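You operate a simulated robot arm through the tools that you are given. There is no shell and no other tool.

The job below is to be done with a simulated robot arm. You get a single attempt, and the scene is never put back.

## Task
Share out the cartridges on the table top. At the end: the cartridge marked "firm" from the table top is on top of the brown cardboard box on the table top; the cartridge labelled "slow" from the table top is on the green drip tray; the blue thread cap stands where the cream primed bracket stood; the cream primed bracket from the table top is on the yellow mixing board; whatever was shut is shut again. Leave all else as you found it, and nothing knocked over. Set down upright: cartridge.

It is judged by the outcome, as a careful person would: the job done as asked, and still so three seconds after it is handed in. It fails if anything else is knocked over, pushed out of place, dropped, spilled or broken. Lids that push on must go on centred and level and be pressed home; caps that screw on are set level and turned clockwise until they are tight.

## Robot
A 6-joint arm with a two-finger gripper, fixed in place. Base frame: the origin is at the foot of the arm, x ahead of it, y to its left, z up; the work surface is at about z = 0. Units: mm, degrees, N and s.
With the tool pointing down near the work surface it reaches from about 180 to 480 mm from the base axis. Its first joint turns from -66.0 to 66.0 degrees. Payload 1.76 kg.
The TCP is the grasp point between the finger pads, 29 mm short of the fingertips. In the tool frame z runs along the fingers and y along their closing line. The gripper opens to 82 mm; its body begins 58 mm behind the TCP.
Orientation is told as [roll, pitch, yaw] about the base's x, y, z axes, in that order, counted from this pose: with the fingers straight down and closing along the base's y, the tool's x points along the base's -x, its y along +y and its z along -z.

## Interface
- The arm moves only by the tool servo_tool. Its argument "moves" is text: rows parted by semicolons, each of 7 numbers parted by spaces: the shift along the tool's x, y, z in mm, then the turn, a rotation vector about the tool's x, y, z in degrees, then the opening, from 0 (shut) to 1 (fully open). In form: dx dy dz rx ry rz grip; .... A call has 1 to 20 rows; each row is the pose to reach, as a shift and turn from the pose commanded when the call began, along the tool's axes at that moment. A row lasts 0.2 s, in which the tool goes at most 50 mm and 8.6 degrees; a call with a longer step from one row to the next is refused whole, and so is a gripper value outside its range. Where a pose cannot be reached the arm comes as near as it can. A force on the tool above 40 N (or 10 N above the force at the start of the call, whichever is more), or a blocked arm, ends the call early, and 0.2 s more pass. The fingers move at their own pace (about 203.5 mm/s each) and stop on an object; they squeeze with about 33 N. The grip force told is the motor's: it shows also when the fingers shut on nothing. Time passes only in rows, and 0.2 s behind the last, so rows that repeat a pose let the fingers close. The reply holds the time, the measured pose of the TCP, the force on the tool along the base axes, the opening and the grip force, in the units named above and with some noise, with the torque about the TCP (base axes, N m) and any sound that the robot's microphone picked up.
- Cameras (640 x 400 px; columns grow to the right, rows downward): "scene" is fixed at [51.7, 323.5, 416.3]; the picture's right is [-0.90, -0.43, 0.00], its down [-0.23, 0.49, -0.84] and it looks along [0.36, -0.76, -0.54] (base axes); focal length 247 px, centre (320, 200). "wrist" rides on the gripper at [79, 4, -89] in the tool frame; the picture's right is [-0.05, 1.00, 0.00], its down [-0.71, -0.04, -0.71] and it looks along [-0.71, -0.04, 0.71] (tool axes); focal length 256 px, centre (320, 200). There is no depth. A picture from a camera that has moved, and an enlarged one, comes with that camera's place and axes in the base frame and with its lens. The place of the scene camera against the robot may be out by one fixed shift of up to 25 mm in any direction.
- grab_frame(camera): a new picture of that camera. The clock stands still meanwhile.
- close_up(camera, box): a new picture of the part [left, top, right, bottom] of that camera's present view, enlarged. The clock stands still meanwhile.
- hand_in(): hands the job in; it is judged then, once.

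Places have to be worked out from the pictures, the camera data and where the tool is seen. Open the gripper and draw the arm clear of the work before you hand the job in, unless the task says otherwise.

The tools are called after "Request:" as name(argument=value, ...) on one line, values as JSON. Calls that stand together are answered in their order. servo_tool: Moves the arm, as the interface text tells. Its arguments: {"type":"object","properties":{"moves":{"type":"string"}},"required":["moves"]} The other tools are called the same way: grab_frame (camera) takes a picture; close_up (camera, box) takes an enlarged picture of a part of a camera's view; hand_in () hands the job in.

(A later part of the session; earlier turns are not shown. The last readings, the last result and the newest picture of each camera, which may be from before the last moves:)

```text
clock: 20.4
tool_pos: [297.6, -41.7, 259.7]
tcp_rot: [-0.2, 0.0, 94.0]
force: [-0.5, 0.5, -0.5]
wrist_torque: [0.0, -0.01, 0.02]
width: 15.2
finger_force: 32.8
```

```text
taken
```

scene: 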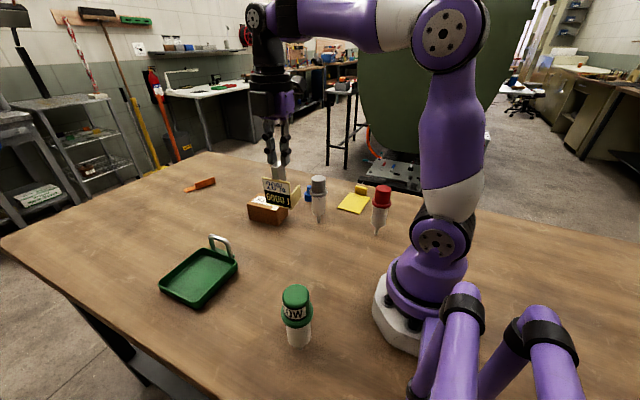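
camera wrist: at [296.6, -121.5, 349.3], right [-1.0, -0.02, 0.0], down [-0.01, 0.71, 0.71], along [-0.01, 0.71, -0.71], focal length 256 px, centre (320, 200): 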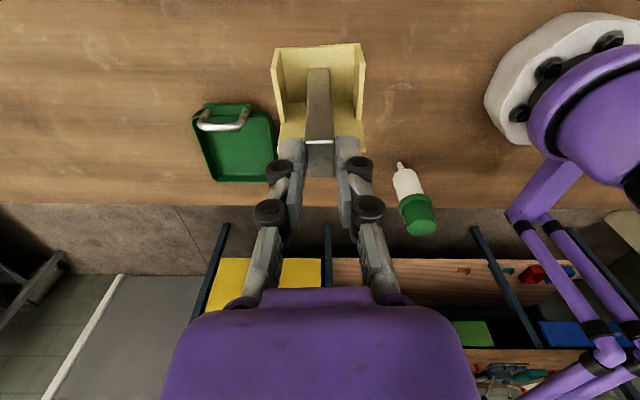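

The bracket lifted cleanly and level. I'll carry it at this height to above the yellow board (~(218,-312)), turning −97° so its long side matches the board's long side.

Request:
servo_tool(moves="22 8.15 0 0 0 8.083 0; 44 16.3 0 0 0 16.17 0; 66 24.45 0 0 0 24.25 0; 88 32.6 0 0 0 32.33 0; 110 40.75 0 0 0 40.42 0; 132 48.9 0 0 0 48.5 0; 154 57.05 0 0 0 56.58 0; 176 65.2 0 0 0 64.67 0; 198 73.35 0 0 0 72.75 0; 220 81.5 0 0 0 80.83 0; 242 89.65 0 0 0 88.92 0; 263.8 97.8 0 0 0 97 0; 263.8 97.8 0 0 0 97 0; 263.8 97.8 0 0 0 97 0")

Request:
grab_frame(camera="wrist")

Request:
close_up(camera="scene", box=[300, 60, 440, 230])

```text
clock: 23.4
tool_pos: [218.4, -312.4, 260.1]
tcp_rot: [0.0, -0.2, -3.1]
force: [-0.1, -0.4, 0.0]
wrist_torque: [0.02, -0.04, -0.01]
width: 14.8
finger_force: 32.9
```

```text
taken
camera wrist: at [137.5, -304.3, 348.2], right [0.11, 0.99, 0.0], down [0.7, -0.08, 0.71], along [0.7, -0.08, -0.71], focal length 256 px, centre (320, 200)
```

wrist: 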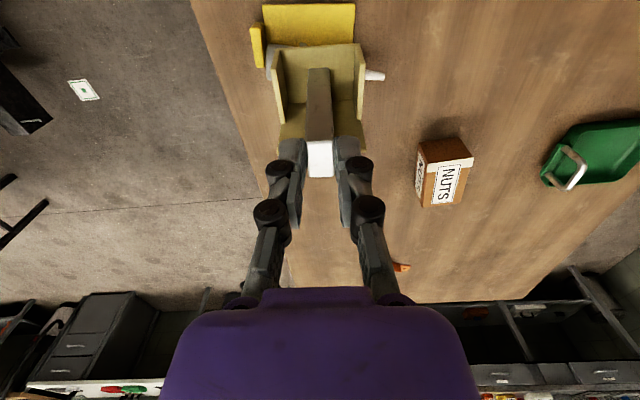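

```text
2.35 times, centred on (370, 145) of scene
camera zoom: at [51.7, 323.5, 416.3], right [-0.9, -0.43, 0.0], down [-0.23, 0.49, -0.84], along [0.36, -0.76, -0.54], focal length 582 px, centre (202, 329)
```

zoom: 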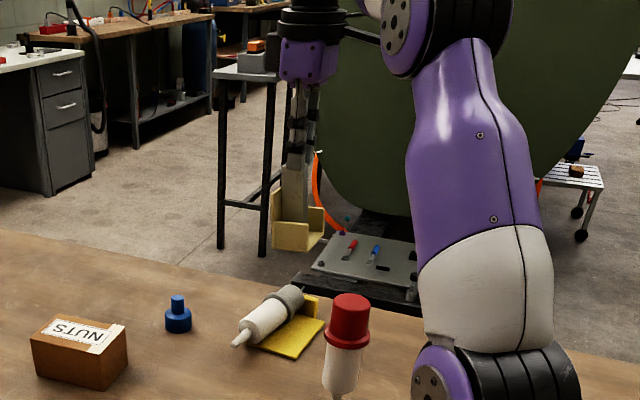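

The grey cartridge is now lying over near the yellow board, and it was upright in the last frame before this move. I need to look closely before doing anything else.

Request:
close_up(camera="scene", box=[300, 160, 410, 240])

Request:
close_up(camera="wrist", box=[220, 0, 420, 125])

Request:
grab_frame(camera="scene")

```text
5.00 times, centred on (355, 200) of scene
camera zoom: at [51.7, 323.5, 416.3], right [-0.9, -0.43, 0.0], down [-0.23, 0.49, -0.84], along [0.36, -0.76, -0.54], focal length 1236 px, centre (145, 200)
```

zoom: 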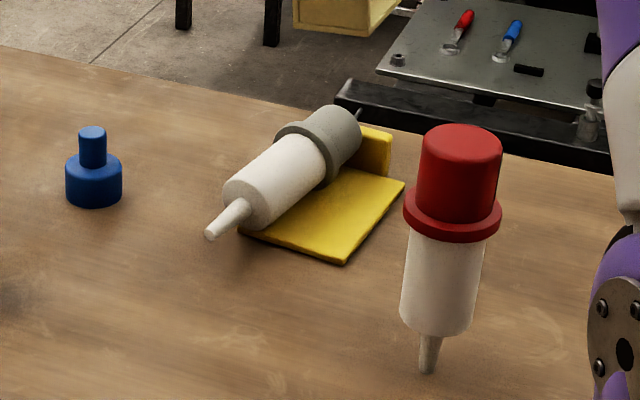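

```text
3.20 times, centred on (320, 62) of wrist
camera zoom: at [137.5, -304.3, 348.2], right [0.11, 0.99, 0.0], down [0.7, -0.08, 0.71], along [0.7, -0.08, -0.71], focal length 819 px, centre (320, 640)
```

zoom: 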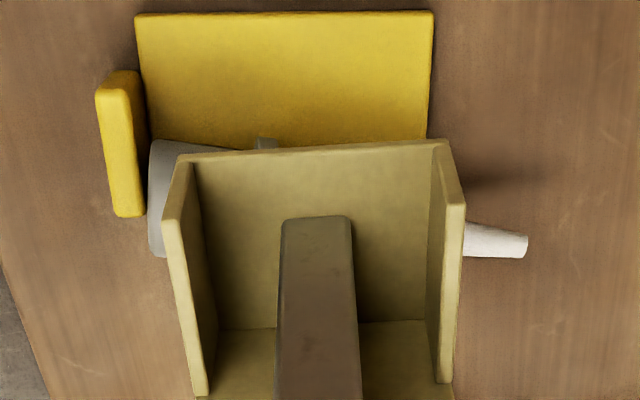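

```text
taken
```

scene: 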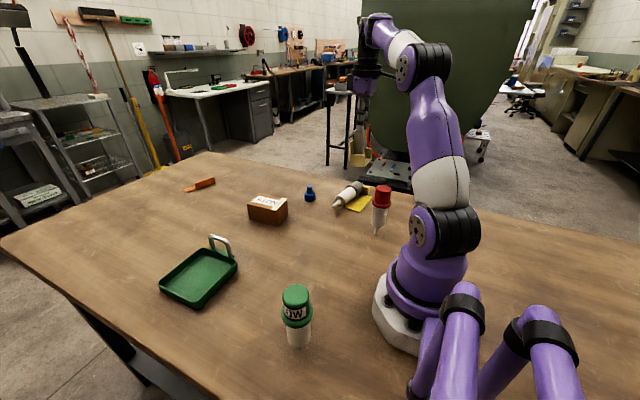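

The cartridge was struck because the bracket slid down in the fingers during the lift, so its underside hung lower than planned. I'll look closely at how it is held now.

Request:
close_up(camera="wrist", box=[250, 50, 390, 240])

Request:
close_up(camera="scene", box=[320, 90, 400, 180])

```text
2.11 times, centred on (320, 145) of wrist
camera zoom: at [137.5, -304.3, 348.2], right [0.11, 0.99, 0.0], down [0.7, -0.08, 0.71], along [0.7, -0.08, -0.71], focal length 539 px, centre (320, 316)
```

zoom: 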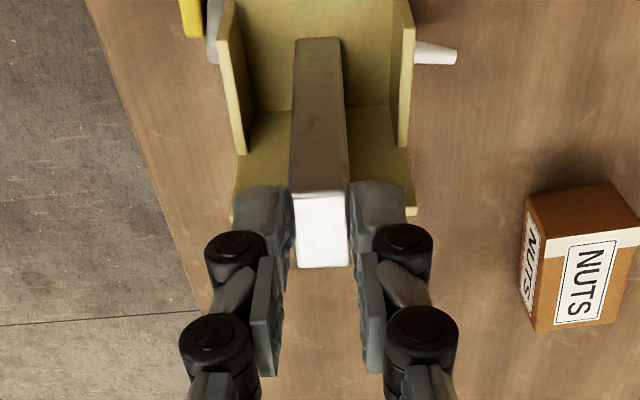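

```text
4.44 times, centred on (360, 135) of scene
camera zoom: at [51.7, 323.5, 416.3], right [-0.9, -0.43, 0.0], down [-0.23, 0.49, -0.84], along [0.36, -0.76, -0.54], focal length 1099 px, centre (142, 489)
```

zoom: 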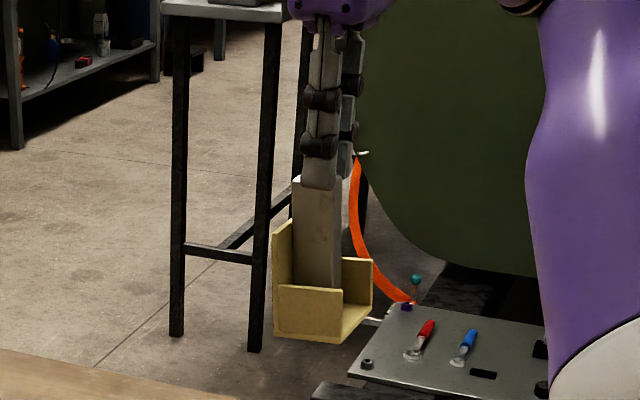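

The bracket is now held only by the last ~10 mm of the fingertips, so the grip is close to its friction limit. I'll carry it very smoothly with small speed steps to a free patch of table near (300,-100), so I can set it down and regrip it.

Request:
servo_tool(moves="-0.7 2.1 0 0 0 0 0; -2.0 6.2 0 0 0 0 0; -4.1 12.5 0 0 0 0 0; -6.8 20.8 0 0 0 0 0; -10.2 31.2 0 0 0 0 0; -14.2 43.6 0 0 0 0 0; -19.0 58.2 0 0 0 0 0; -23.7 72.7 0 0 0 0 0; -28.4 87.3 0 0 0 0 0; -33.2 101.8 0 0 0 0 0; -37.9 116.4 0 0 0 0 0; -42.6 130.9 0 0 0 0 0; -47.4 145.5 0 0 0 0 0; -52.1 160.0 0 0 0 0 0; -56.9 174.5 0 0 0 0 0; -60.9 187.0 0 0 0 0 0; -64.3 197.4 0 0 0 0 0; -67.0 205.7 0 0 0 0 0; -69.0 212.0 0 0 0 0 0; -70.4 216.1 0 0 0 0 0")

Request:
grab_frame(camera="wrist")

Request:
grab_frame(camera="scene")

```text
clock: 27.6
tool_pos: [299.7, -100.7, 259.1]
tcp_rot: [-0.1, 0.0, -3.0]
force: [-0.2, -0.1, -0.8]
wrist_torque: [-0.03, 0.01, -0.01]
width: 14.8
finger_force: 32.9
```

```text
taken
camera wrist: at [219.6, -92.4, 348.3], right [0.11, 0.99, 0.0], down [0.7, -0.08, 0.71], along [0.7, -0.07, -0.71], focal length 256 px, centre (320, 200)
```

wrist: 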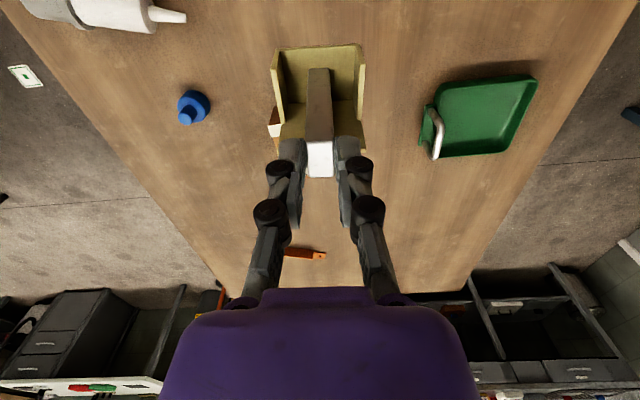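

```text
taken
```

scene: 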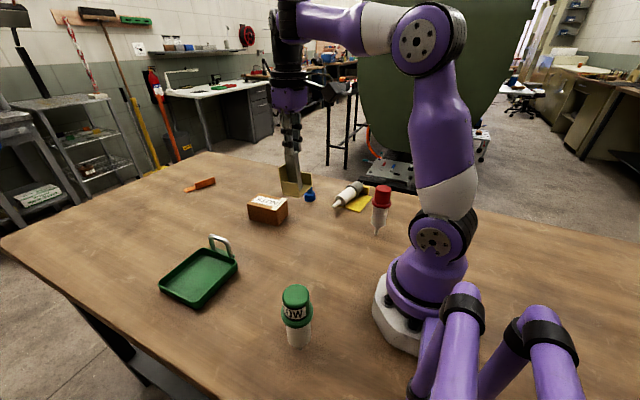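

No further slip. Now a slow descent with gentle ramps, about 117 mm, leaving the bracket's underside a little above the table.

Request:
servo_tool(moves="0 0 1 0 0 0 0; 0 0 3 0 0 0 0; 0 0 6 0 0 0 0; 0 0 10 0 0 0 0; 0 0 15 0 0 0 0; 0 0 21 0 0 0 0; 0 0 28 0 0 0 0; 0 0 36 0 0 0 0; 0 0 44 0 0 0 0; 0 0 52 0 0 0 0; 0 0 60 0 0 0 0; 0 0 68 0 0 0 0; 0 0 76 0 0 0 0; 0 0 83 0 0 0 0; 0 0 89 0 0 0 0; 0 0 94 0 0 0 0; 0 0 98 0 0 0 0; 0 0 101 0 0 0 0; 0 0 103 0 0 0 0; 0 0 104 0 0 0 0")

Request:
grab_frame(camera="wrist")

Request:
close_up(camera="scene", box=[240, 140, 350, 240])

```text
clock: 31.8
tool_pos: [339.3, -114.6, 213.4]
tcp_rot: [0.1, -0.1, -3.0]
force: [0.5, -0.6, -0.9]
wrist_torque: [0.04, 0.01, 0.04]
width: 14.8
finger_force: 33.4
out of reach, approached as far as the arm can: row 6, 7, 8, 9, 10, 11, 12, 13, 14, 15, 16, 17, 18, 19, 20
```

```text
taken
camera wrist: at [260.8, -106.5, 301.7], right [0.11, 0.99, 0.0], down [0.7, -0.08, 0.71], along [0.7, -0.07, -0.71], focal length 256 px, centre (320, 200)
```

wrist: 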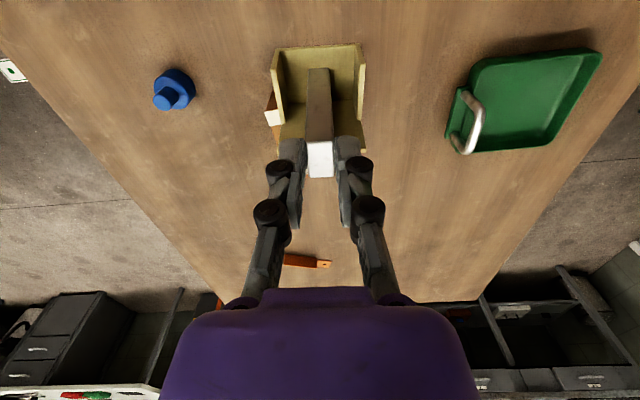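

```text
4.00 times, centred on (295, 190) of scene
camera zoom: at [51.7, 323.5, 416.3], right [-0.9, -0.43, 0.0], down [-0.23, 0.49, -0.84], along [0.36, -0.76, -0.54], focal length 989 px, centre (420, 240)
```

zoom: 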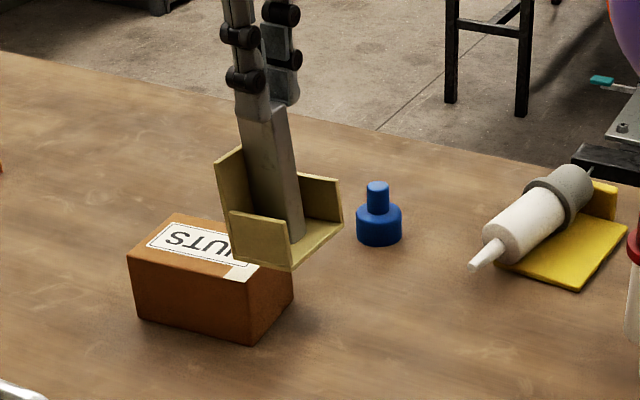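

The arm reported "out of reach" and drifted to (339,-115,213) instead of straight down. The bracket is still held and clear of the box. I'll check the arm configuration before moving.

Request:
grab_frame(camera="scene")

Request:
close_up(camera="wrist", box=[250, 50, 390, 200])

```text
taken
```

scene: 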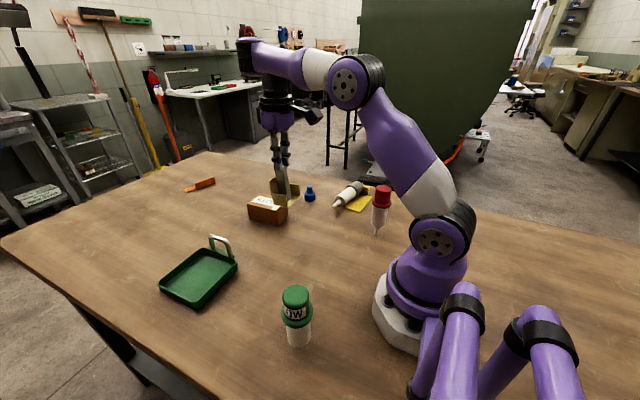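

```text
2.67 times, centred on (320, 125) of wrist
camera zoom: at [260.8, -106.5, 301.7], right [0.11, 0.99, 0.0], down [0.7, -0.08, 0.71], along [0.7, -0.07, -0.71], focal length 683 px, centre (320, 400)
```

zoom: 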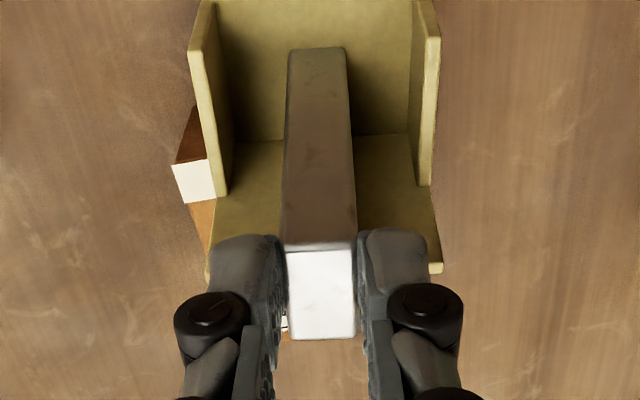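

The upper arm is leaning forward with the elbow folded. I'll send a hold in place to learn whether the commanded pose is still the unreachable one.

Request:
servo_tool(moves="0 0 0 0 0 0 0")

```text
clock: 32.2
tool_pos: [340.9, -114.7, 213.0]
tcp_rot: [0.1, 0.1, -3.0]
force: [0.0, 0.1, -0.9]
wrist_torque: [0.0, 0.01, -0.02]
width: 15.0
finger_force: 33.1
```

The commanded pose is now the actual one (340,-115,213). I'll test a small gentle move back toward the base to understand the limit.

Request:
servo_tool(moves="1 0 0 0 0 0 0; 3 0 0 0 0 0 0; 6 0 0 0 0 0 0; 9 0 0 0 0 0 0; 11 0 0 0 0 0 0; 12 0 0 0 0 0 0")

```text
clock: 33.6
tool_pos: [332.7, -125.0, 217.9]
tcp_rot: [-1.1, 1.3, -2.9]
force: [1.2, -0.2, -0.7]
wrist_torque: [-0.02, 0.0, 0.02]
width: 15.1
finger_force: 33.0
out of reach, approached as far as the arm can: row 4, 5, 6
```

The arm is stuck against a joint limit in this posture, and the bracket has only a few mm of fingertip on it. I'll swing gently to the free area between the box and the tray (~(360,-35)), where I can lower it by going slightly outward.

Request:
servo_tool(moves="-0.5 1.9 -0.1 0 0 0 0; -1.4 5.7 -0.3 -0.1 -0.1 0 0; -2.8 11.4 -0.5 -0.1 -0.2 0 0; -4.7 19 -0.8 -0.2 -0.3 0 0; -7.1 28.5 -1.3 -0.3 -0.4 0 0; -9.9 39.9 -1.8 -0.5 -0.6 0 0; -12.8 51.4 -2.3 -0.6 -0.7 0 0; -15.6 62.8 -2.8 -0.8 -0.9 0 0; -18 72.3 -3.2 -0.9 -1 0 0; -19.9 79.9 -3.5 -1 -1.1 0 0; -21.3 85.6 -3.8 -1 -1.2 0 0; -22.2 89.4 -3.9 -1.1 -1.3 0 0; -22.7 91.3 -4 -1.1 -1.3 0 0")

Request:
grab_frame(camera="wrist")

```text
clock: 36.4
tool_pos: [360.7, -22.7, 220.2]
tcp_rot: [1.2, -1.2, -3.0]
force: [1.1, -0.1, -0.8]
wrist_torque: [0.02, -0.02, -0.01]
width: 15.1
finger_force: 32.5
out of reach, approached as far as the arm can: row 1, 2, 3, 4, 5, 6, 7, 8, 9, 10, 11, 12, 13
```

```text
taken
camera wrist: at [278.0, -17.2, 307.1], right [0.11, 0.99, 0.02], down [0.69, -0.09, 0.72], along [0.72, -0.06, -0.69], focal length 256 px, centre (320, 200)
```

wrist: 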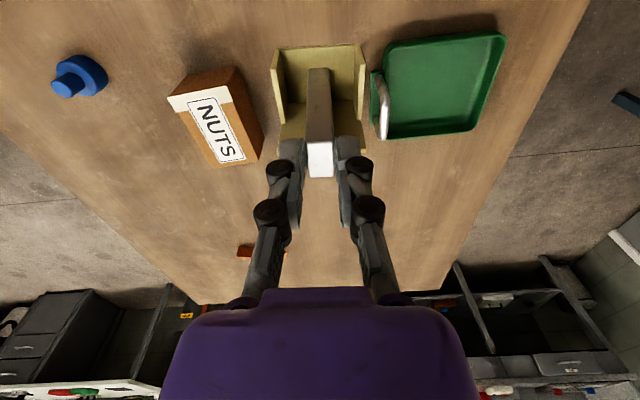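

I'll check the arm's posture from the scene camera before continuing.

Request:
grab_frame(camera="scene")

Request:
close_up(camera="scene", box=[200, 20, 480, 300])

```text
taken
```

scene: 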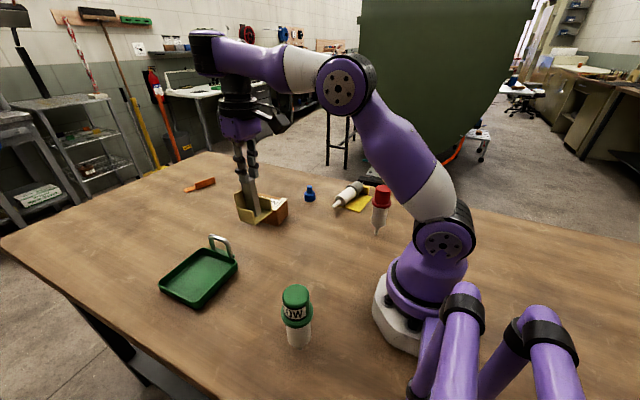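

```text
1.43 times, centred on (340, 160) of scene
camera zoom: at [51.7, 323.5, 416.3], right [-0.9, -0.43, 0.0], down [-0.23, 0.49, -0.84], along [0.36, -0.76, -0.54], focal length 353 px, centre (291, 257)
```

zoom: 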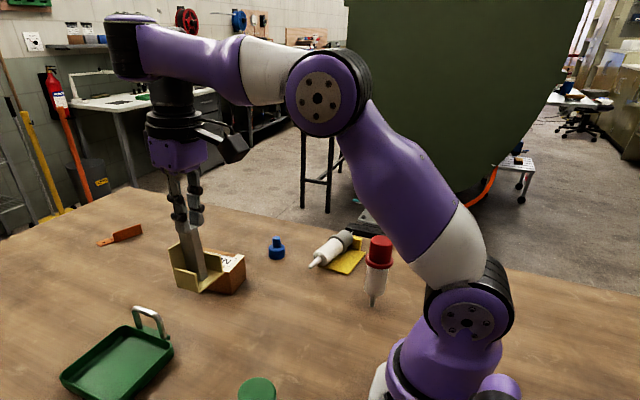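

I want a detailed look at the wrist joints to understand the limit.

Request:
close_up(camera="scene", box=[180, 20, 300, 130])

```text
3.64 times, centred on (240, 75) of scene
camera zoom: at [51.7, 323.5, 416.3], right [-0.9, -0.43, 0.0], down [-0.23, 0.49, -0.84], along [0.36, -0.76, -0.54], focal length 899 px, centre (611, 654)
```

zoom: 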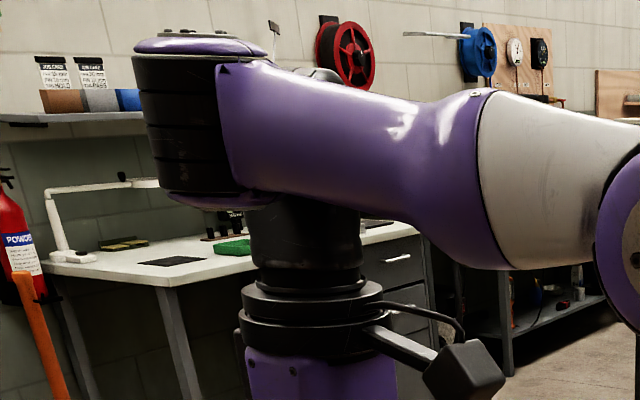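

I see: with the forearm horizontal, the wrist's first and last axes line up (singular), and the yaw turn was partly taken by the wrong wrist joint. Turning the yaw back should undo that; first I'll take out the small tilt.

Request:
servo_tool(moves="0 0 0 0.3 0.3 0 0; 0 0 0 0.7 0.8 0 0; 0 0 0 1.1 1.3 0 0; 0 0 0 1.1 1.3 0 0")

Request:
close_up(camera="wrist", box=[250, 50, 390, 200])

```text
clock: 37.4
tool_pos: [360.0, -24.3, 220.5]
tcp_rot: [0.0, 0.0, -3.1]
force: [-0.5, 0.6, -1.5]
wrist_torque: [0.0, 0.0, 0.01]
width: 15.0
finger_force: 32.9
```

```text
2.67 times, centred on (320, 125) of wrist
camera zoom: at [280.0, -16.0, 308.5], right [0.11, 0.99, 0.0], down [0.7, -0.08, 0.71], along [0.7, -0.07, -0.71], focal length 683 px, centre (320, 400)
```

zoom: 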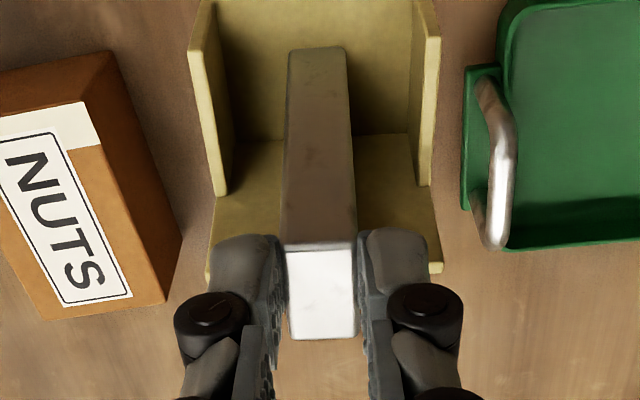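

Back to zero tilt and within reach, with the bracket unchanged in the grip. Now I'll turn the yaw back +97° gently in place.

Request:
servo_tool(moves="0 0 0 0 0 -1.5 0; 0 0 0 0 0 -4 0; 0 0 0 0 0 -8 0; 0 0 0 0 0 -13 0; 0 0 0 0 0 -19 0; 0 0 0 0 0 -25.5 0; 0 0 0 0 0 -32 0; 0 0 0 0 0 -38.5 0; 0 0 0 0 0 -45 0; 0 0 0 0 0 -51.5 0; 0 0 0 0 0 -58 0; 0 0 0 0 0 -64.5 0; 0 0 0 0 0 -71 0; 0 0 0 0 0 -77 0; 0 0 0 0 0 -83 0; 0 0 0 0 0 -88 0; 0 0 0 0 0 -92 0; 0 0 0 0 0 -95 0; 0 0 0 0 0 -97 0")

Request:
grab_frame(camera="scene")

Request:
close_up(camera="wrist", box=[250, 50, 390, 200])

```text
clock: 41.4
tool_pos: [361.7, -24.4, 220.6]
tcp_rot: [-0.1, 0.0, 94.1]
force: [0.0, 0.0, -0.2]
wrist_torque: [-0.01, -0.03, 0.01]
width: 14.9
finger_force: 32.7
```

```text
taken
```

scene: 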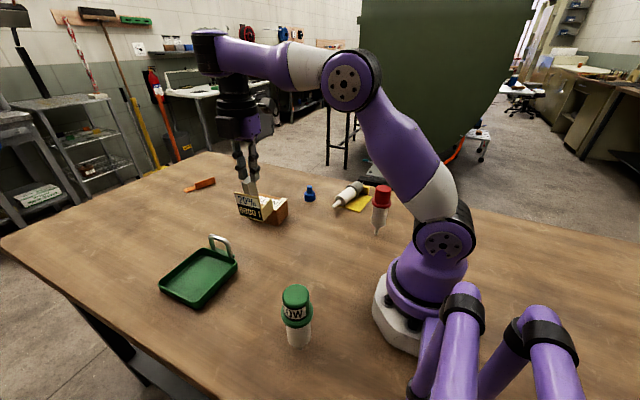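

```text
2.67 times, centred on (320, 125) of wrist
camera zoom: at [360.6, -104.0, 309.0], right [-1.0, -0.02, 0.0], down [-0.01, 0.71, 0.71], along [-0.01, 0.71, -0.71], focal length 683 px, centre (320, 400)
```

zoom: 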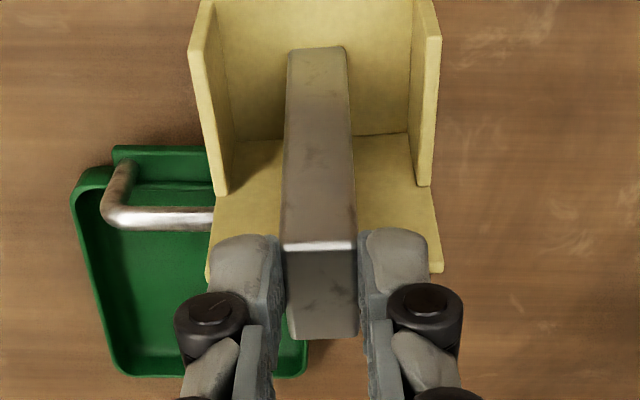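

Reached yaw 94° cleanly with the bracket unchanged. I'll check the wrist posture close up.

Request:
close_up(camera="scene", box=[180, 20, 300, 130])

```text
3.64 times, centred on (240, 75) of scene
camera zoom: at [51.7, 323.5, 416.3], right [-0.9, -0.43, 0.0], down [-0.23, 0.49, -0.84], along [0.36, -0.76, -0.54], focal length 899 px, centre (611, 654)
```

zoom: 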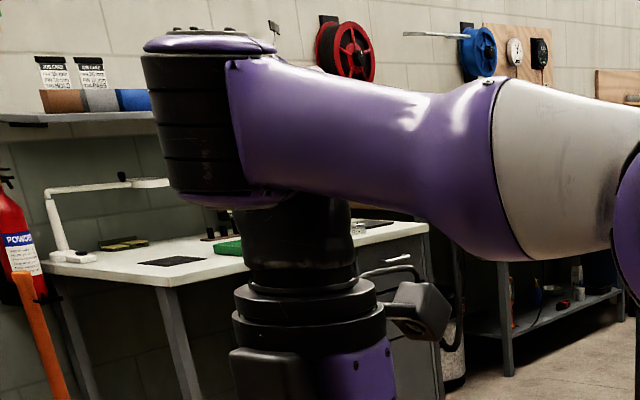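

The first wrist joint is still flipped, but by moving outward while descending I can stay within its limits. Going slowly to the free area around (446,-32), in two stages.

Request:
servo_tool(moves="0.3 -1.5 0.5 0 0 0 0; 0.95 -4.95 2 0 0 0 0; 1.7 -9.9 4.5 0 0 0 0; 2.8 -15.8 8 0 0 0 0; 3.8 -21.8 12.5 0 0 0 0; 4.95 -27.7 17.5 0 0 0 0; 6.0 -33.7 23 0 0 0 0; 6.9 -38.6 28 0 0 0 0; 7.6 -42.5 32 0 0 0 0; 8.1 -45.2 35 0 0 0 0; 8.3 -46.5 36.5 0 0 0 0")

```text
clock: 43.8
tool_pos: [407.3, -29.9, 182.4]
tcp_rot: [-0.2, 0.0, 94.0]
force: [0.2, -1.0, 0.2]
wrist_torque: [0.01, 0.01, 0.02]
width: 15.2
finger_force: 33.4
```

On track with no reach warnings. Continuing down and outward to about z≈127 (underside ~10 mm above the table).

Request:
servo_tool(moves="0.17 -1.0 1 0 0 0 0; 0.5 -3.0 3.5 0 0 0 0; 1.0 -5.9 7.5 0 0 0 0; 1.7 -9.9 12.5 0 0 0 0; 2.4 -13.9 18 0 0 0 0; 3.05 -17.8 24 0 0 0 0; 3.6 -21.8 30 0 0 0 0; 4.2 -25.8 36 0 0 0 0; 4.7 -29.7 42 0 0 0 0; 5.1 -33.2 47 0 0 0 0; 5.4 -35.7 51 0 0 0 0; 5.6 -37.5 54 0 0 0 0; 5.7 -38.7 56 0 0 0 0; 5.75 -39.2 57 0 0 0 0")

Request:
close_up(camera="scene", box=[190, 140, 300, 250])

Request:
grab_frame(camera="wrist")

```text
clock: 46.8
tool_pos: [446.9, -32.5, 127.4]
tcp_rot: [-0.1, 0.0, 93.9]
force: [-0.1, 0.0, -1.2]
wrist_torque: [-0.02, 0.01, 0.03]
width: 15.3
finger_force: 33.1
```

```text
3.64 times, centred on (245, 195) of scene
camera zoom: at [51.7, 323.5, 416.3], right [-0.9, -0.43, 0.0], down [-0.23, 0.49, -0.84], along [0.36, -0.76, -0.54], focal length 899 px, centre (593, 218)
```

zoom: 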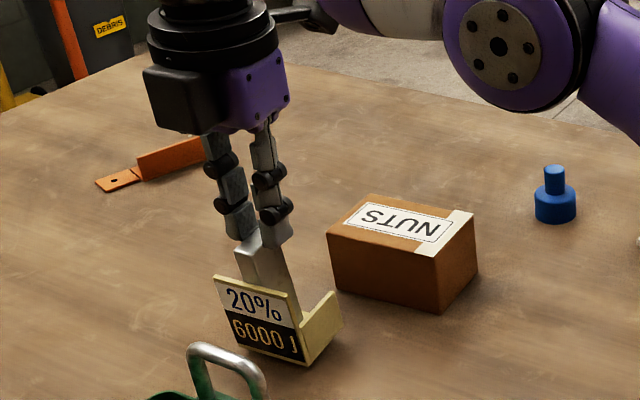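

```text
taken
camera wrist: at [447.1, -112.0, 215.2], right [-1.0, -0.02, 0.0], down [-0.01, 0.71, 0.71], along [-0.01, 0.71, -0.71], focal length 256 px, centre (320, 200)
```

wrist: 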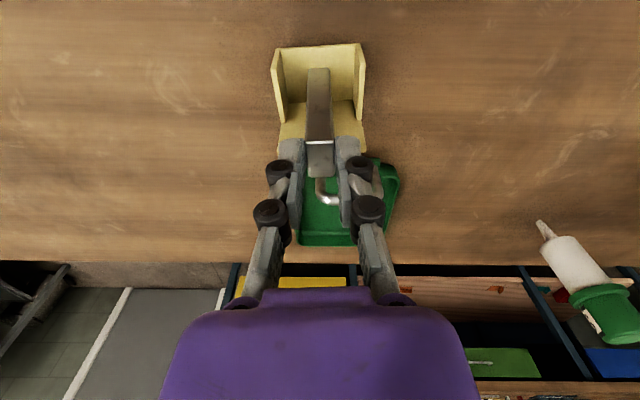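

The bracket's base is just above the table. Lowering in 1 mm steps to contact.

Request:
servo_tool(moves="0 0 1 0 0 0 0; 0 0 2.2 0 0 0 0; 0 0 3.4 0 0 0 0; 0 0 4.6 0 0 0 0; 0 0 5.6 0 0 0 0; 0 0 6.6 0 0 0 0; 0 0 7.6 0 0 0 0; 0 0 8.6 0 0 0 0; 0 0 9.4 0 0 0 0; 0 0 10 0 0 0 0")

Request:
close_up(camera="scene", box=[190, 160, 290, 250])

Request:
close_up(camera="wrist", box=[250, 30, 390, 200])

```text
clock: 49.0
tool_pos: [447.3, -32.6, 117.9]
tcp_rot: [-0.4, -0.1, 94.0]
force: [0.5, -2.9, 26.6]
wrist_torque: [0.07, 0.0, -0.02]
width: 15.4
finger_force: 33.1
```

```text
4.44 times, centred on (240, 205) of scene
camera zoom: at [51.6, 323.5, 416.3], right [-0.9, -0.43, 0.0], down [-0.23, 0.49, -0.84], along [0.36, -0.76, -0.54], focal length 1099 px, centre (676, 178)
```

zoom: 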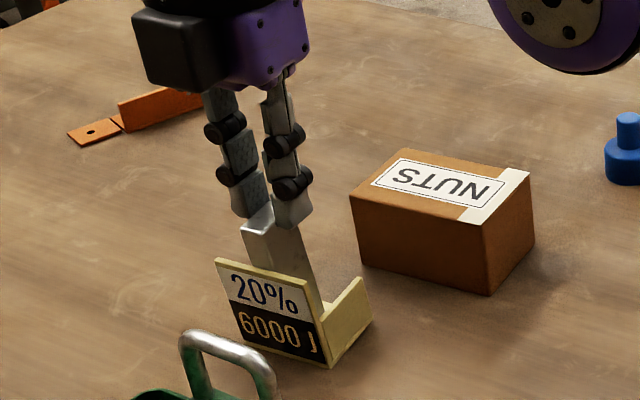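

```text
2.35 times, centred on (320, 115) of wrist
camera zoom: at [446.8, -112.2, 206.7], right [-1.0, -0.02, -0.01], down [-0.02, 0.71, 0.71], along [-0.01, 0.71, -0.71], focal length 602 px, centre (320, 400)
```

zoom: 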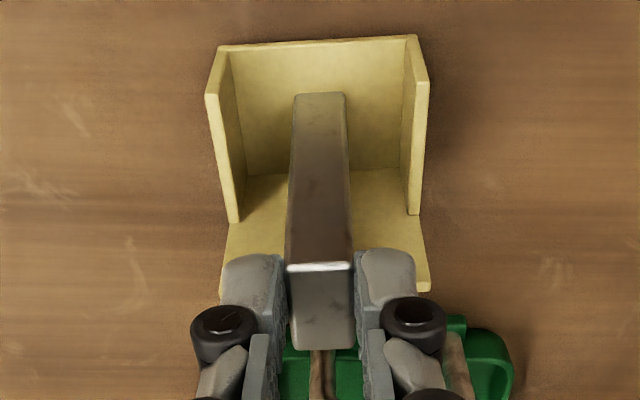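

The base is firmly on the table (26 N). I'll relax the pressure by a small rise, then open the gripper and see how the bracket stands.

Request:
servo_tool(moves="0 0 -0.8 0 0 0 0; 0 0 -1.2 0 0 0 0; 0 0 -1.2 0 0 0 0.3; 0 0 -1.2 0 0 0 0.45; 0 0 -1.2 0 0 0 0.45")

Request:
close_up(camera="wrist", box=[230, 30, 410, 220])

Request:
close_up(camera="scene", box=[190, 160, 290, 250])

```text
clock: 50.2
tool_pos: [446.5, -31.9, 117.5]
tcp_rot: [-0.1, -0.1, 94.0]
force: [0.4, -0.3, -0.3]
wrist_torque: [0.03, 0.02, 0.01]
width: 36.7
finger_force: 0.0
```

```text
2.11 times, centred on (320, 125) of wrist
camera zoom: at [446.7, -111.9, 206.7], right [-1.0, -0.02, 0.0], down [-0.01, 0.71, 0.71], along [-0.01, 0.71, -0.71], focal length 539 px, centre (320, 358)
```

zoom: 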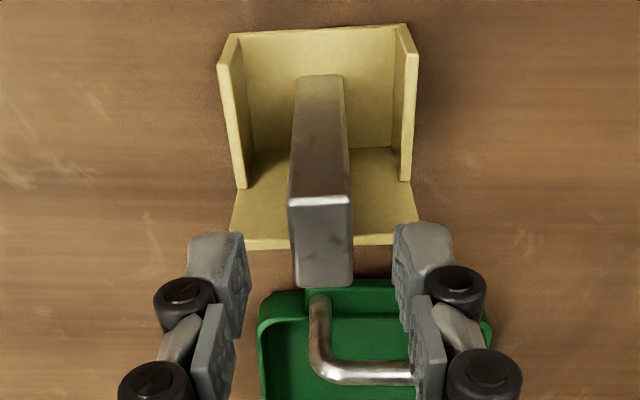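

```text
4.44 times, centred on (240, 205) of scene
camera zoom: at [51.7, 323.5, 416.3], right [-0.9, -0.43, 0.0], down [-0.23, 0.49, -0.84], along [0.36, -0.76, -0.54], focal length 1099 px, centre (676, 178)
```

zoom: 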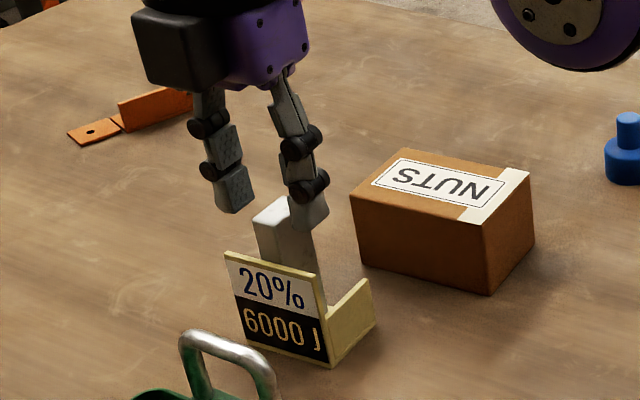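

The bracket stands safely on the table at about (447,-31). I'll rise clear of it, then go to a high free point where I can un-flip the wrist with the empty gripper.

Request:
servo_tool(moves="0 0 -10 0 0 0 0.45; 0 0 -25 0 0 0 0.45; 0 0 -45 0 0 0 0.45; 0 0 -70 0 0 0 0.45; 2 20 -95 0 0 0 0.45; 4 40 -115 0 0 0 0.45; 4 60 -125 0 0 0 0.45; 4 70 -130 0 0 0 0.45; 4 70 -130 0 0 0 0.45")

Request:
grab_frame(camera="scene")

```text
clock: 52.2
tool_pos: [376.4, -42.0, 248.7]
tcp_rot: [-0.2, -0.1, 93.9]
force: [0.4, 0.2, 0.4]
wrist_torque: [-0.03, 0.01, -0.02]
width: 36.7
finger_force: 0.1
```

```text
taken
```

scene: 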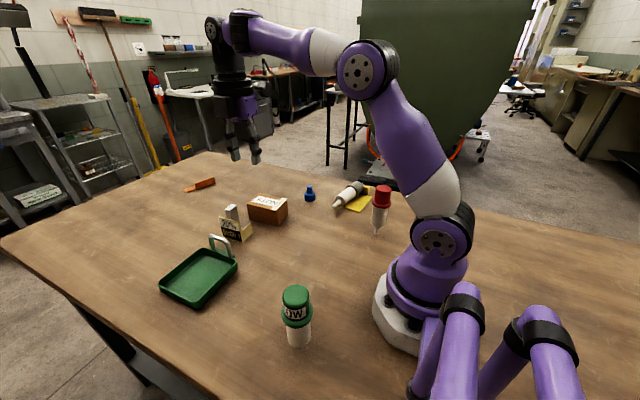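

The wrist cap now faces the viewer at the forearm's outer end; it may have un-flipped on the way up. Zooming in to confirm.

Request:
close_up(camera="scene", box=[180, 0, 300, 110])

```text
3.64 times, centred on (240, 55) of scene
camera zoom: at [51.7, 323.5, 416.3], right [-0.9, -0.43, 0.0], down [-0.23, 0.49, -0.84], along [0.36, -0.76, -0.54], focal length 899 px, centre (611, 727)
```

zoom: 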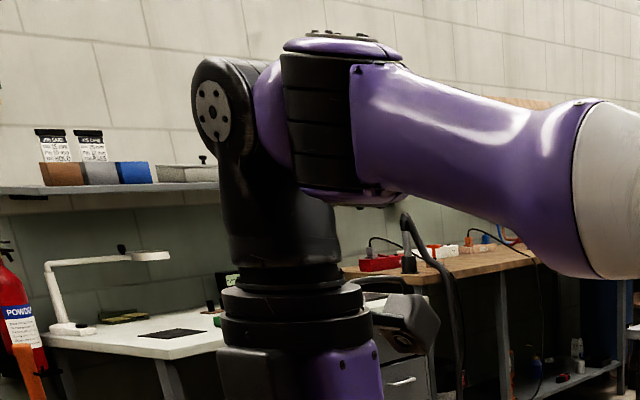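

The wrist is now back in its natural posture. I'll test a straight descent here with the empty gripper to confirm low poses are reachable again.

Request:
servo_tool(moves="0 0 10 0 0 0 0.45; 0 0 20 0 0 0 0.45; 0 0 30 0 0 0 0.45; 0 0 40 0 0 0 0.45; 0 0 50 0 0 0 0.45; 0 0 60 0 0 0 0.45; 0 0 70 0 0 0 0.45; 0 0 80 0 0 0 0.45")

Request:
close_up(camera="scene", box=[180, 20, 300, 130])

```text
clock: 54.0
tool_pos: [377.6, -40.4, 168.8]
tcp_rot: [-0.1, 0.0, 94.1]
force: [0.2, 0.4, 0.2]
wrist_torque: [0.02, -0.01, 0.03]
width: 36.7
finger_force: 0.1
```

```text
3.64 times, centred on (240, 75) of scene
camera zoom: at [51.7, 323.5, 416.3], right [-0.9, -0.43, 0.0], down [-0.23, 0.49, -0.84], along [0.36, -0.76, -0.54], focal length 899 px, centre (611, 654)
```

zoom: 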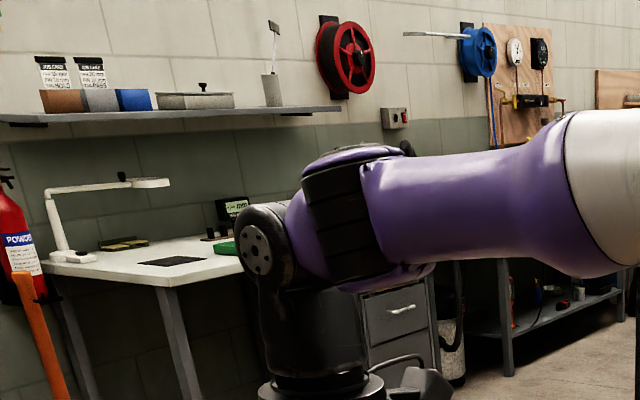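

The natural posture is restored, and low poses are reachable. I now know to do yaw turns only well below that singular height. Next I'll go look at the fallen FIRM cartridge and the board.

Request:
servo_tool(moves="3.7 19.6 -0.3 0 0 0 0.45; 7.3 39.1 -0.5 0 0 0 0.45; 11 58.7 -0.8 0 0 0 0.45; 14.6 78.2 -1 0 0 0 0.45; 25 85.3 -2.8 0 0 8.18 0.6; 35.5 92.4 -4.6 0 0 16.36 0.8; 45.9 99.5 -6.5 0 0 24.5 1; 56.3 106.6 -8.3 0 0 32.7 1; 66.8 113.7 -10.1 0 0 40.9 1; 77.2 120.9 -11.9 0 0 49.1 1; 87.7 128 -13.7 0 0 57.3 1; 98.1 135.1 -15.5 0 0 65.5 1; 108.5 142.2 -17.4 0 0 73.6 1; 119 149.3 -19.2 0 0 81.8 1; 129.4 156.4 -21 0 0 90 1; 129.4 156.4 -21 0 0 90 1")

Request:
grab_frame(camera="wrist")

Request:
grab_frame(camera="scene")

```text
clock: 57.4
tool_pos: [230.9, -181.7, 188.5]
tcp_rot: [0.0, -0.1, 3.8]
force: [0.3, 0.5, 0.2]
wrist_torque: [0.0, -0.02, 0.0]
width: 81.8
finger_force: 0.1
```

```text
taken
camera wrist: at [149.2, -182.9, 277.4], right [-0.01, 1.0, 0.0], down [0.71, 0.01, 0.71], along [0.71, 0.01, -0.71], focal length 256 px, centre (320, 200)
```

wrist: 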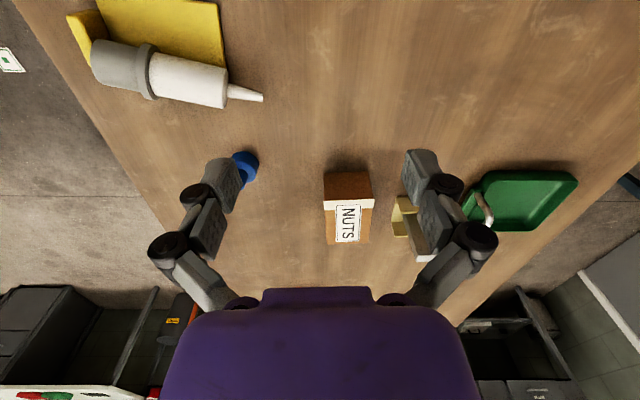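

```text
taken
```

scene: 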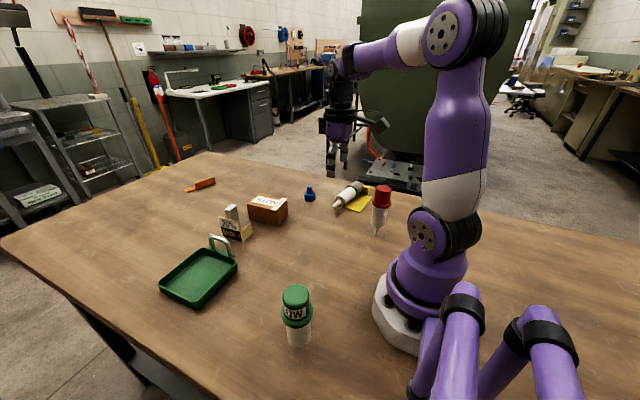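

Good overview. I'll zoom in on the fallen cartridge and the board.

Request:
close_up(camera="wrist", box=[60, 0, 280, 130])

Request:
close_up(camera="scene", box=[320, 165, 400, 225])

```text
2.91 times, centred on (170, 65) of wrist
camera zoom: at [149.2, -182.9, 277.4], right [-0.01, 1.0, 0.0], down [0.71, 0.01, 0.71], along [0.71, 0.01, -0.71], focal length 745 px, centre (756, 593)
```

zoom: 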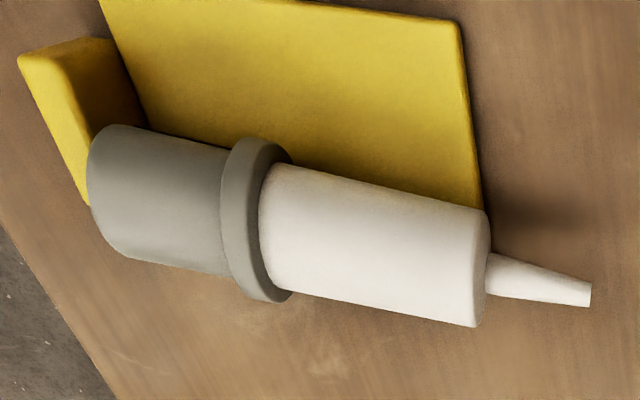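

```text
6.67 times, centred on (360, 195) of scene
camera zoom: at [51.7, 323.5, 416.3], right [-0.9, -0.43, 0.0], down [-0.23, 0.49, -0.84], along [0.36, -0.76, -0.54], focal length 1648 px, centre (53, 233)
```

zoom: 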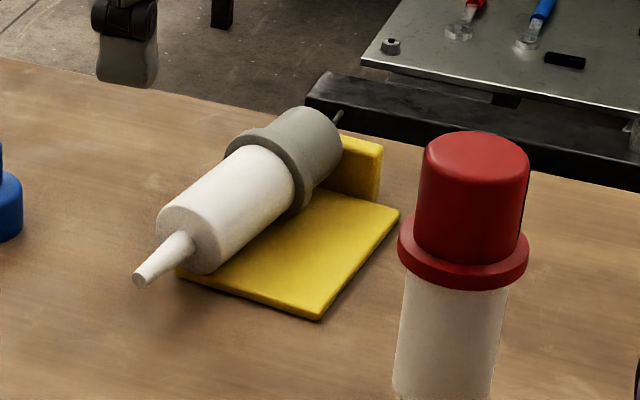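

The FIRM cartridge rests on the board, nozzle toward +y and cap against the board's handle. To stand it up I must grip its body and then tilt the tool, so first I'll test with the empty gripper how far the tool can tilt outward near the box.

Request:
servo_tool(moves="-15.6 11.5 3 0 0 3.7 1; -31.3 23 6 0 0 7.4 1; -46.9 34.5 9 0 0 11.1 1; -62.5 45.9 12 0 0 14.9 1; -78.2 57.4 15 0 0 18.6 1; -93.8 68.9 18.5 0 0 22.3 1; -93.8 68.9 18.5 0 0 22.3 1")

```text
clock: 59.0
tool_pos: [319.0, -104.9, 170.6]
tcp_rot: [0.0, 0.0, -18.4]
force: [-0.9, -0.3, -0.1]
wrist_torque: [0.0, 0.03, 0.02]
width: 82.0
finger_force: 0.1
```

Now a trial tilt of the tool outward to 56° while moving outward 60 mm, with everything well above the objects.

Request:
servo_tool(moves="-8.6 0 0 0 -8 0 1; -17 0 0 0 -16 0 1; -26 0 0 0 -24 0 1; -34 0 0 0 -32 0 1; -43 0 0 0 -40 0 1; -51 0 0 0 -48 0 1; -60 0 0 0 -56 0 1; -60 0 0 0 -56 0 1")

Request:
grab_frame(camera="scene")

```text
clock: 60.8
tool_pos: [376.0, -124.4, 170.3]
tcp_rot: [0.2, -56.1, -18.3]
force: [-0.5, 0.6, -0.1]
wrist_torque: [0.0, 0.01, 0.01]
width: 82.1
finger_force: 0.1
```

```text
taken
```

scene: 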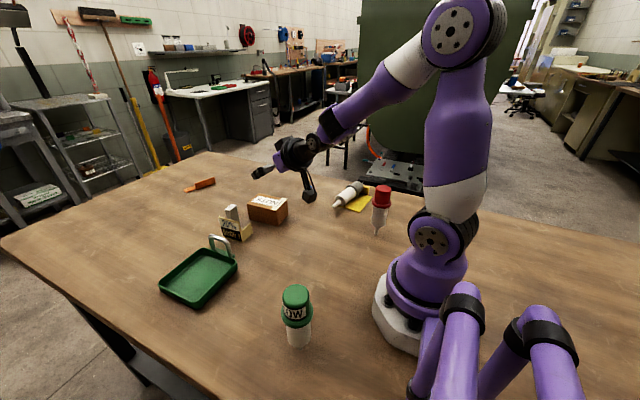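

56° is reached with no warnings. I'll test on to fully horizontal (90°) above the box.

Request:
servo_tool(moves="0 0 7 0 -7 0 1; 0 0 14 0 -14 0 1; 0 0 21 0 -21 0 1; 0 0 28 0 -28 0 1; 0 0 36 0 -34 0 1; 0 0 36 0 -34 0 1")

Request:
grab_frame(camera="scene")

Request:
grab_frame(camera="wrist")

```text
clock: 62.2
tool_pos: [404.0, -134.8, 150.2]
tcp_rot: [163.0, -89.9, 178.6]
force: [0.2, 0.9, -0.3]
wrist_torque: [-0.02, -0.02, -0.04]
width: 82.0
finger_force: 0.1
```

```text
taken
```

scene: 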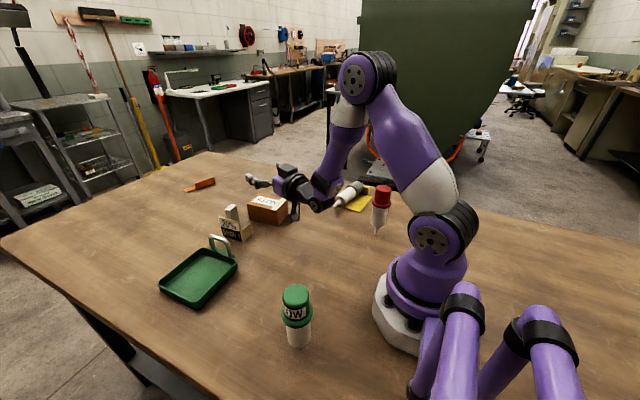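

```text
taken
camera wrist: at [320.0, -102.5, 69.7], right [0.31, 0.95, 0.05], down [-0.68, 0.19, 0.7], along [0.66, -0.26, 0.71], focal length 256 px, centre (320, 200)
```

wrist: 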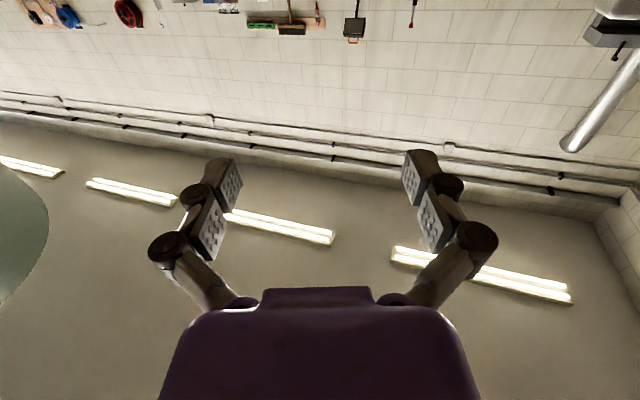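

Fully horizontal works too, which gives me a way to stand the cartridge up on the box. I'll untilt back to vertical and then go over the fallen cartridge for a precise look with yaw −103° (camera on its nozzle side).

Request:
servo_tool(moves="-1.85 0 -8.2 0 8.18 0 1; -3.7 0 -16.4 0 16.36 0 1; -5.55 0 -24.5 0 24.54 0 1; -7.4 0 -32.7 0 32.7 0 1; -9.3 0 -40.9 0 40.9 0 1; -11.1 0 -49.1 0 49.1 0 1; -13 0 -57.3 0 57.3 0 1; -14.8 0 -65.5 0 65.4 0 1; -16.7 0 -73.6 0 73.6 0 1; -18.5 0 -81.8 0 81.8 0 1; -20.4 0 -90 0 90 0 1; -20.4 0 -90 0 90 0 1")

```text
clock: 64.8
tool_pos: [317.7, -104.5, 170.5]
tcp_rot: [0.1, 0.1, -18.3]
force: [-0.3, -0.2, -0.8]
wrist_torque: [-0.02, 0.01, 0.03]
width: 82.1
finger_force: 0.1
```

Vertical again. Now over the cartridge at about (245,-306), yaw −103°, z≈140.

Request:
servo_tool(moves="0.5 -19.5 2.8 0 0 7.71 1; 1 -38.9 5.5 0 0 15.4 1; 1.5 -58.4 8.3 0 0 23.1 1; 2 -77.9 11.1 0 0 30.8 1; 2.5 -97.3 13.9 0 0 38.5 1; 3 -116.8 16.6 0 0 46.3 1; 3.4 -136.2 19.4 0 0 54 1; 3.9 -155.7 22.2 0 0 61.7 1; 4.4 -175.2 25 0 0 69.4 1; 4.9 -194.6 27.7 0 0 77.1 1; 5.4 -214.1 30.5 0 0 84.8 1; 5.4 -214.1 30.5 0 0 84.8 1")

Request:
grab_frame(camera="wrist")

Request:
close_up(camera="scene", box=[310, 120, 410, 230])

```text
clock: 67.4
tool_pos: [246.9, -306.4, 140.2]
tcp_rot: [0.2, 0.0, -103.3]
force: [0.5, 0.4, 0.0]
wrist_torque: [0.0, -0.02, 0.02]
width: 82.1
finger_force: 0.2
```

```text
taken
camera wrist: at [267.8, -231.3, 228.9], right [0.96, -0.28, 0.0], down [-0.2, -0.68, 0.71], along [-0.2, -0.68, -0.71], focal length 256 px, centre (320, 200)
```

wrist: 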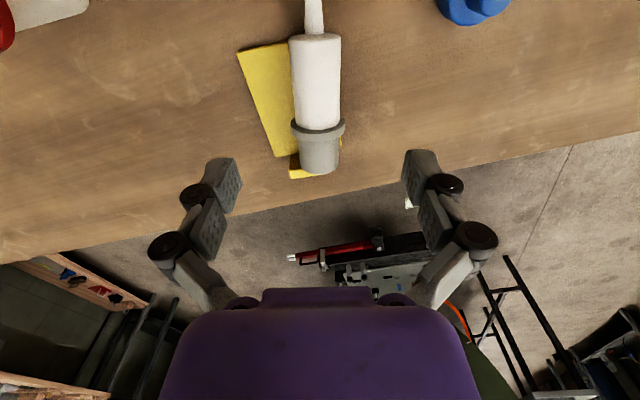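

```text
3.64 times, centred on (360, 175) of scene
camera zoom: at [51.7, 323.5, 416.3], right [-0.9, -0.43, 0.0], down [-0.23, 0.49, -0.84], along [0.36, -0.76, -0.54], focal length 899 px, centre (174, 291)
```

zoom: 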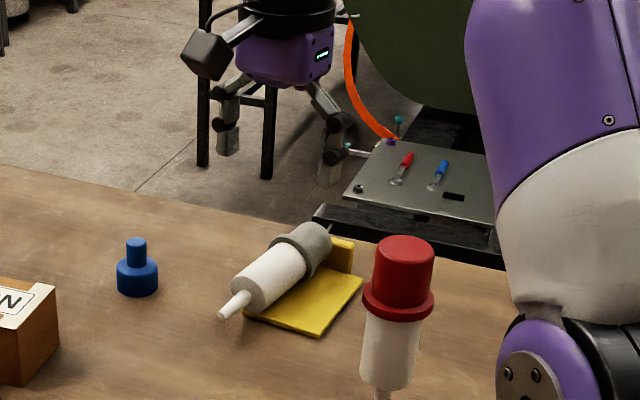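

The cartridge is nicely aligned with the tool. Zooming in for exact axis and heights.

Request:
close_up(camera="wrist", box=[230, 0, 410, 185])

```text
2.16 times, centred on (320, 92) of wrist
camera zoom: at [267.8, -231.3, 228.9], right [0.96, -0.28, 0.0], down [-0.2, -0.68, 0.71], along [-0.2, -0.68, -0.71], focal length 554 px, centre (320, 432)
```

zoom: 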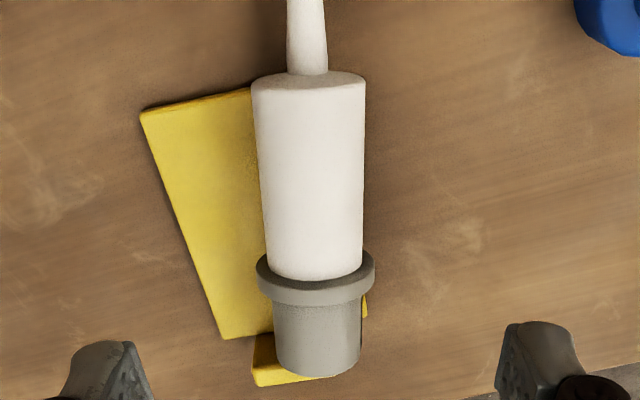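

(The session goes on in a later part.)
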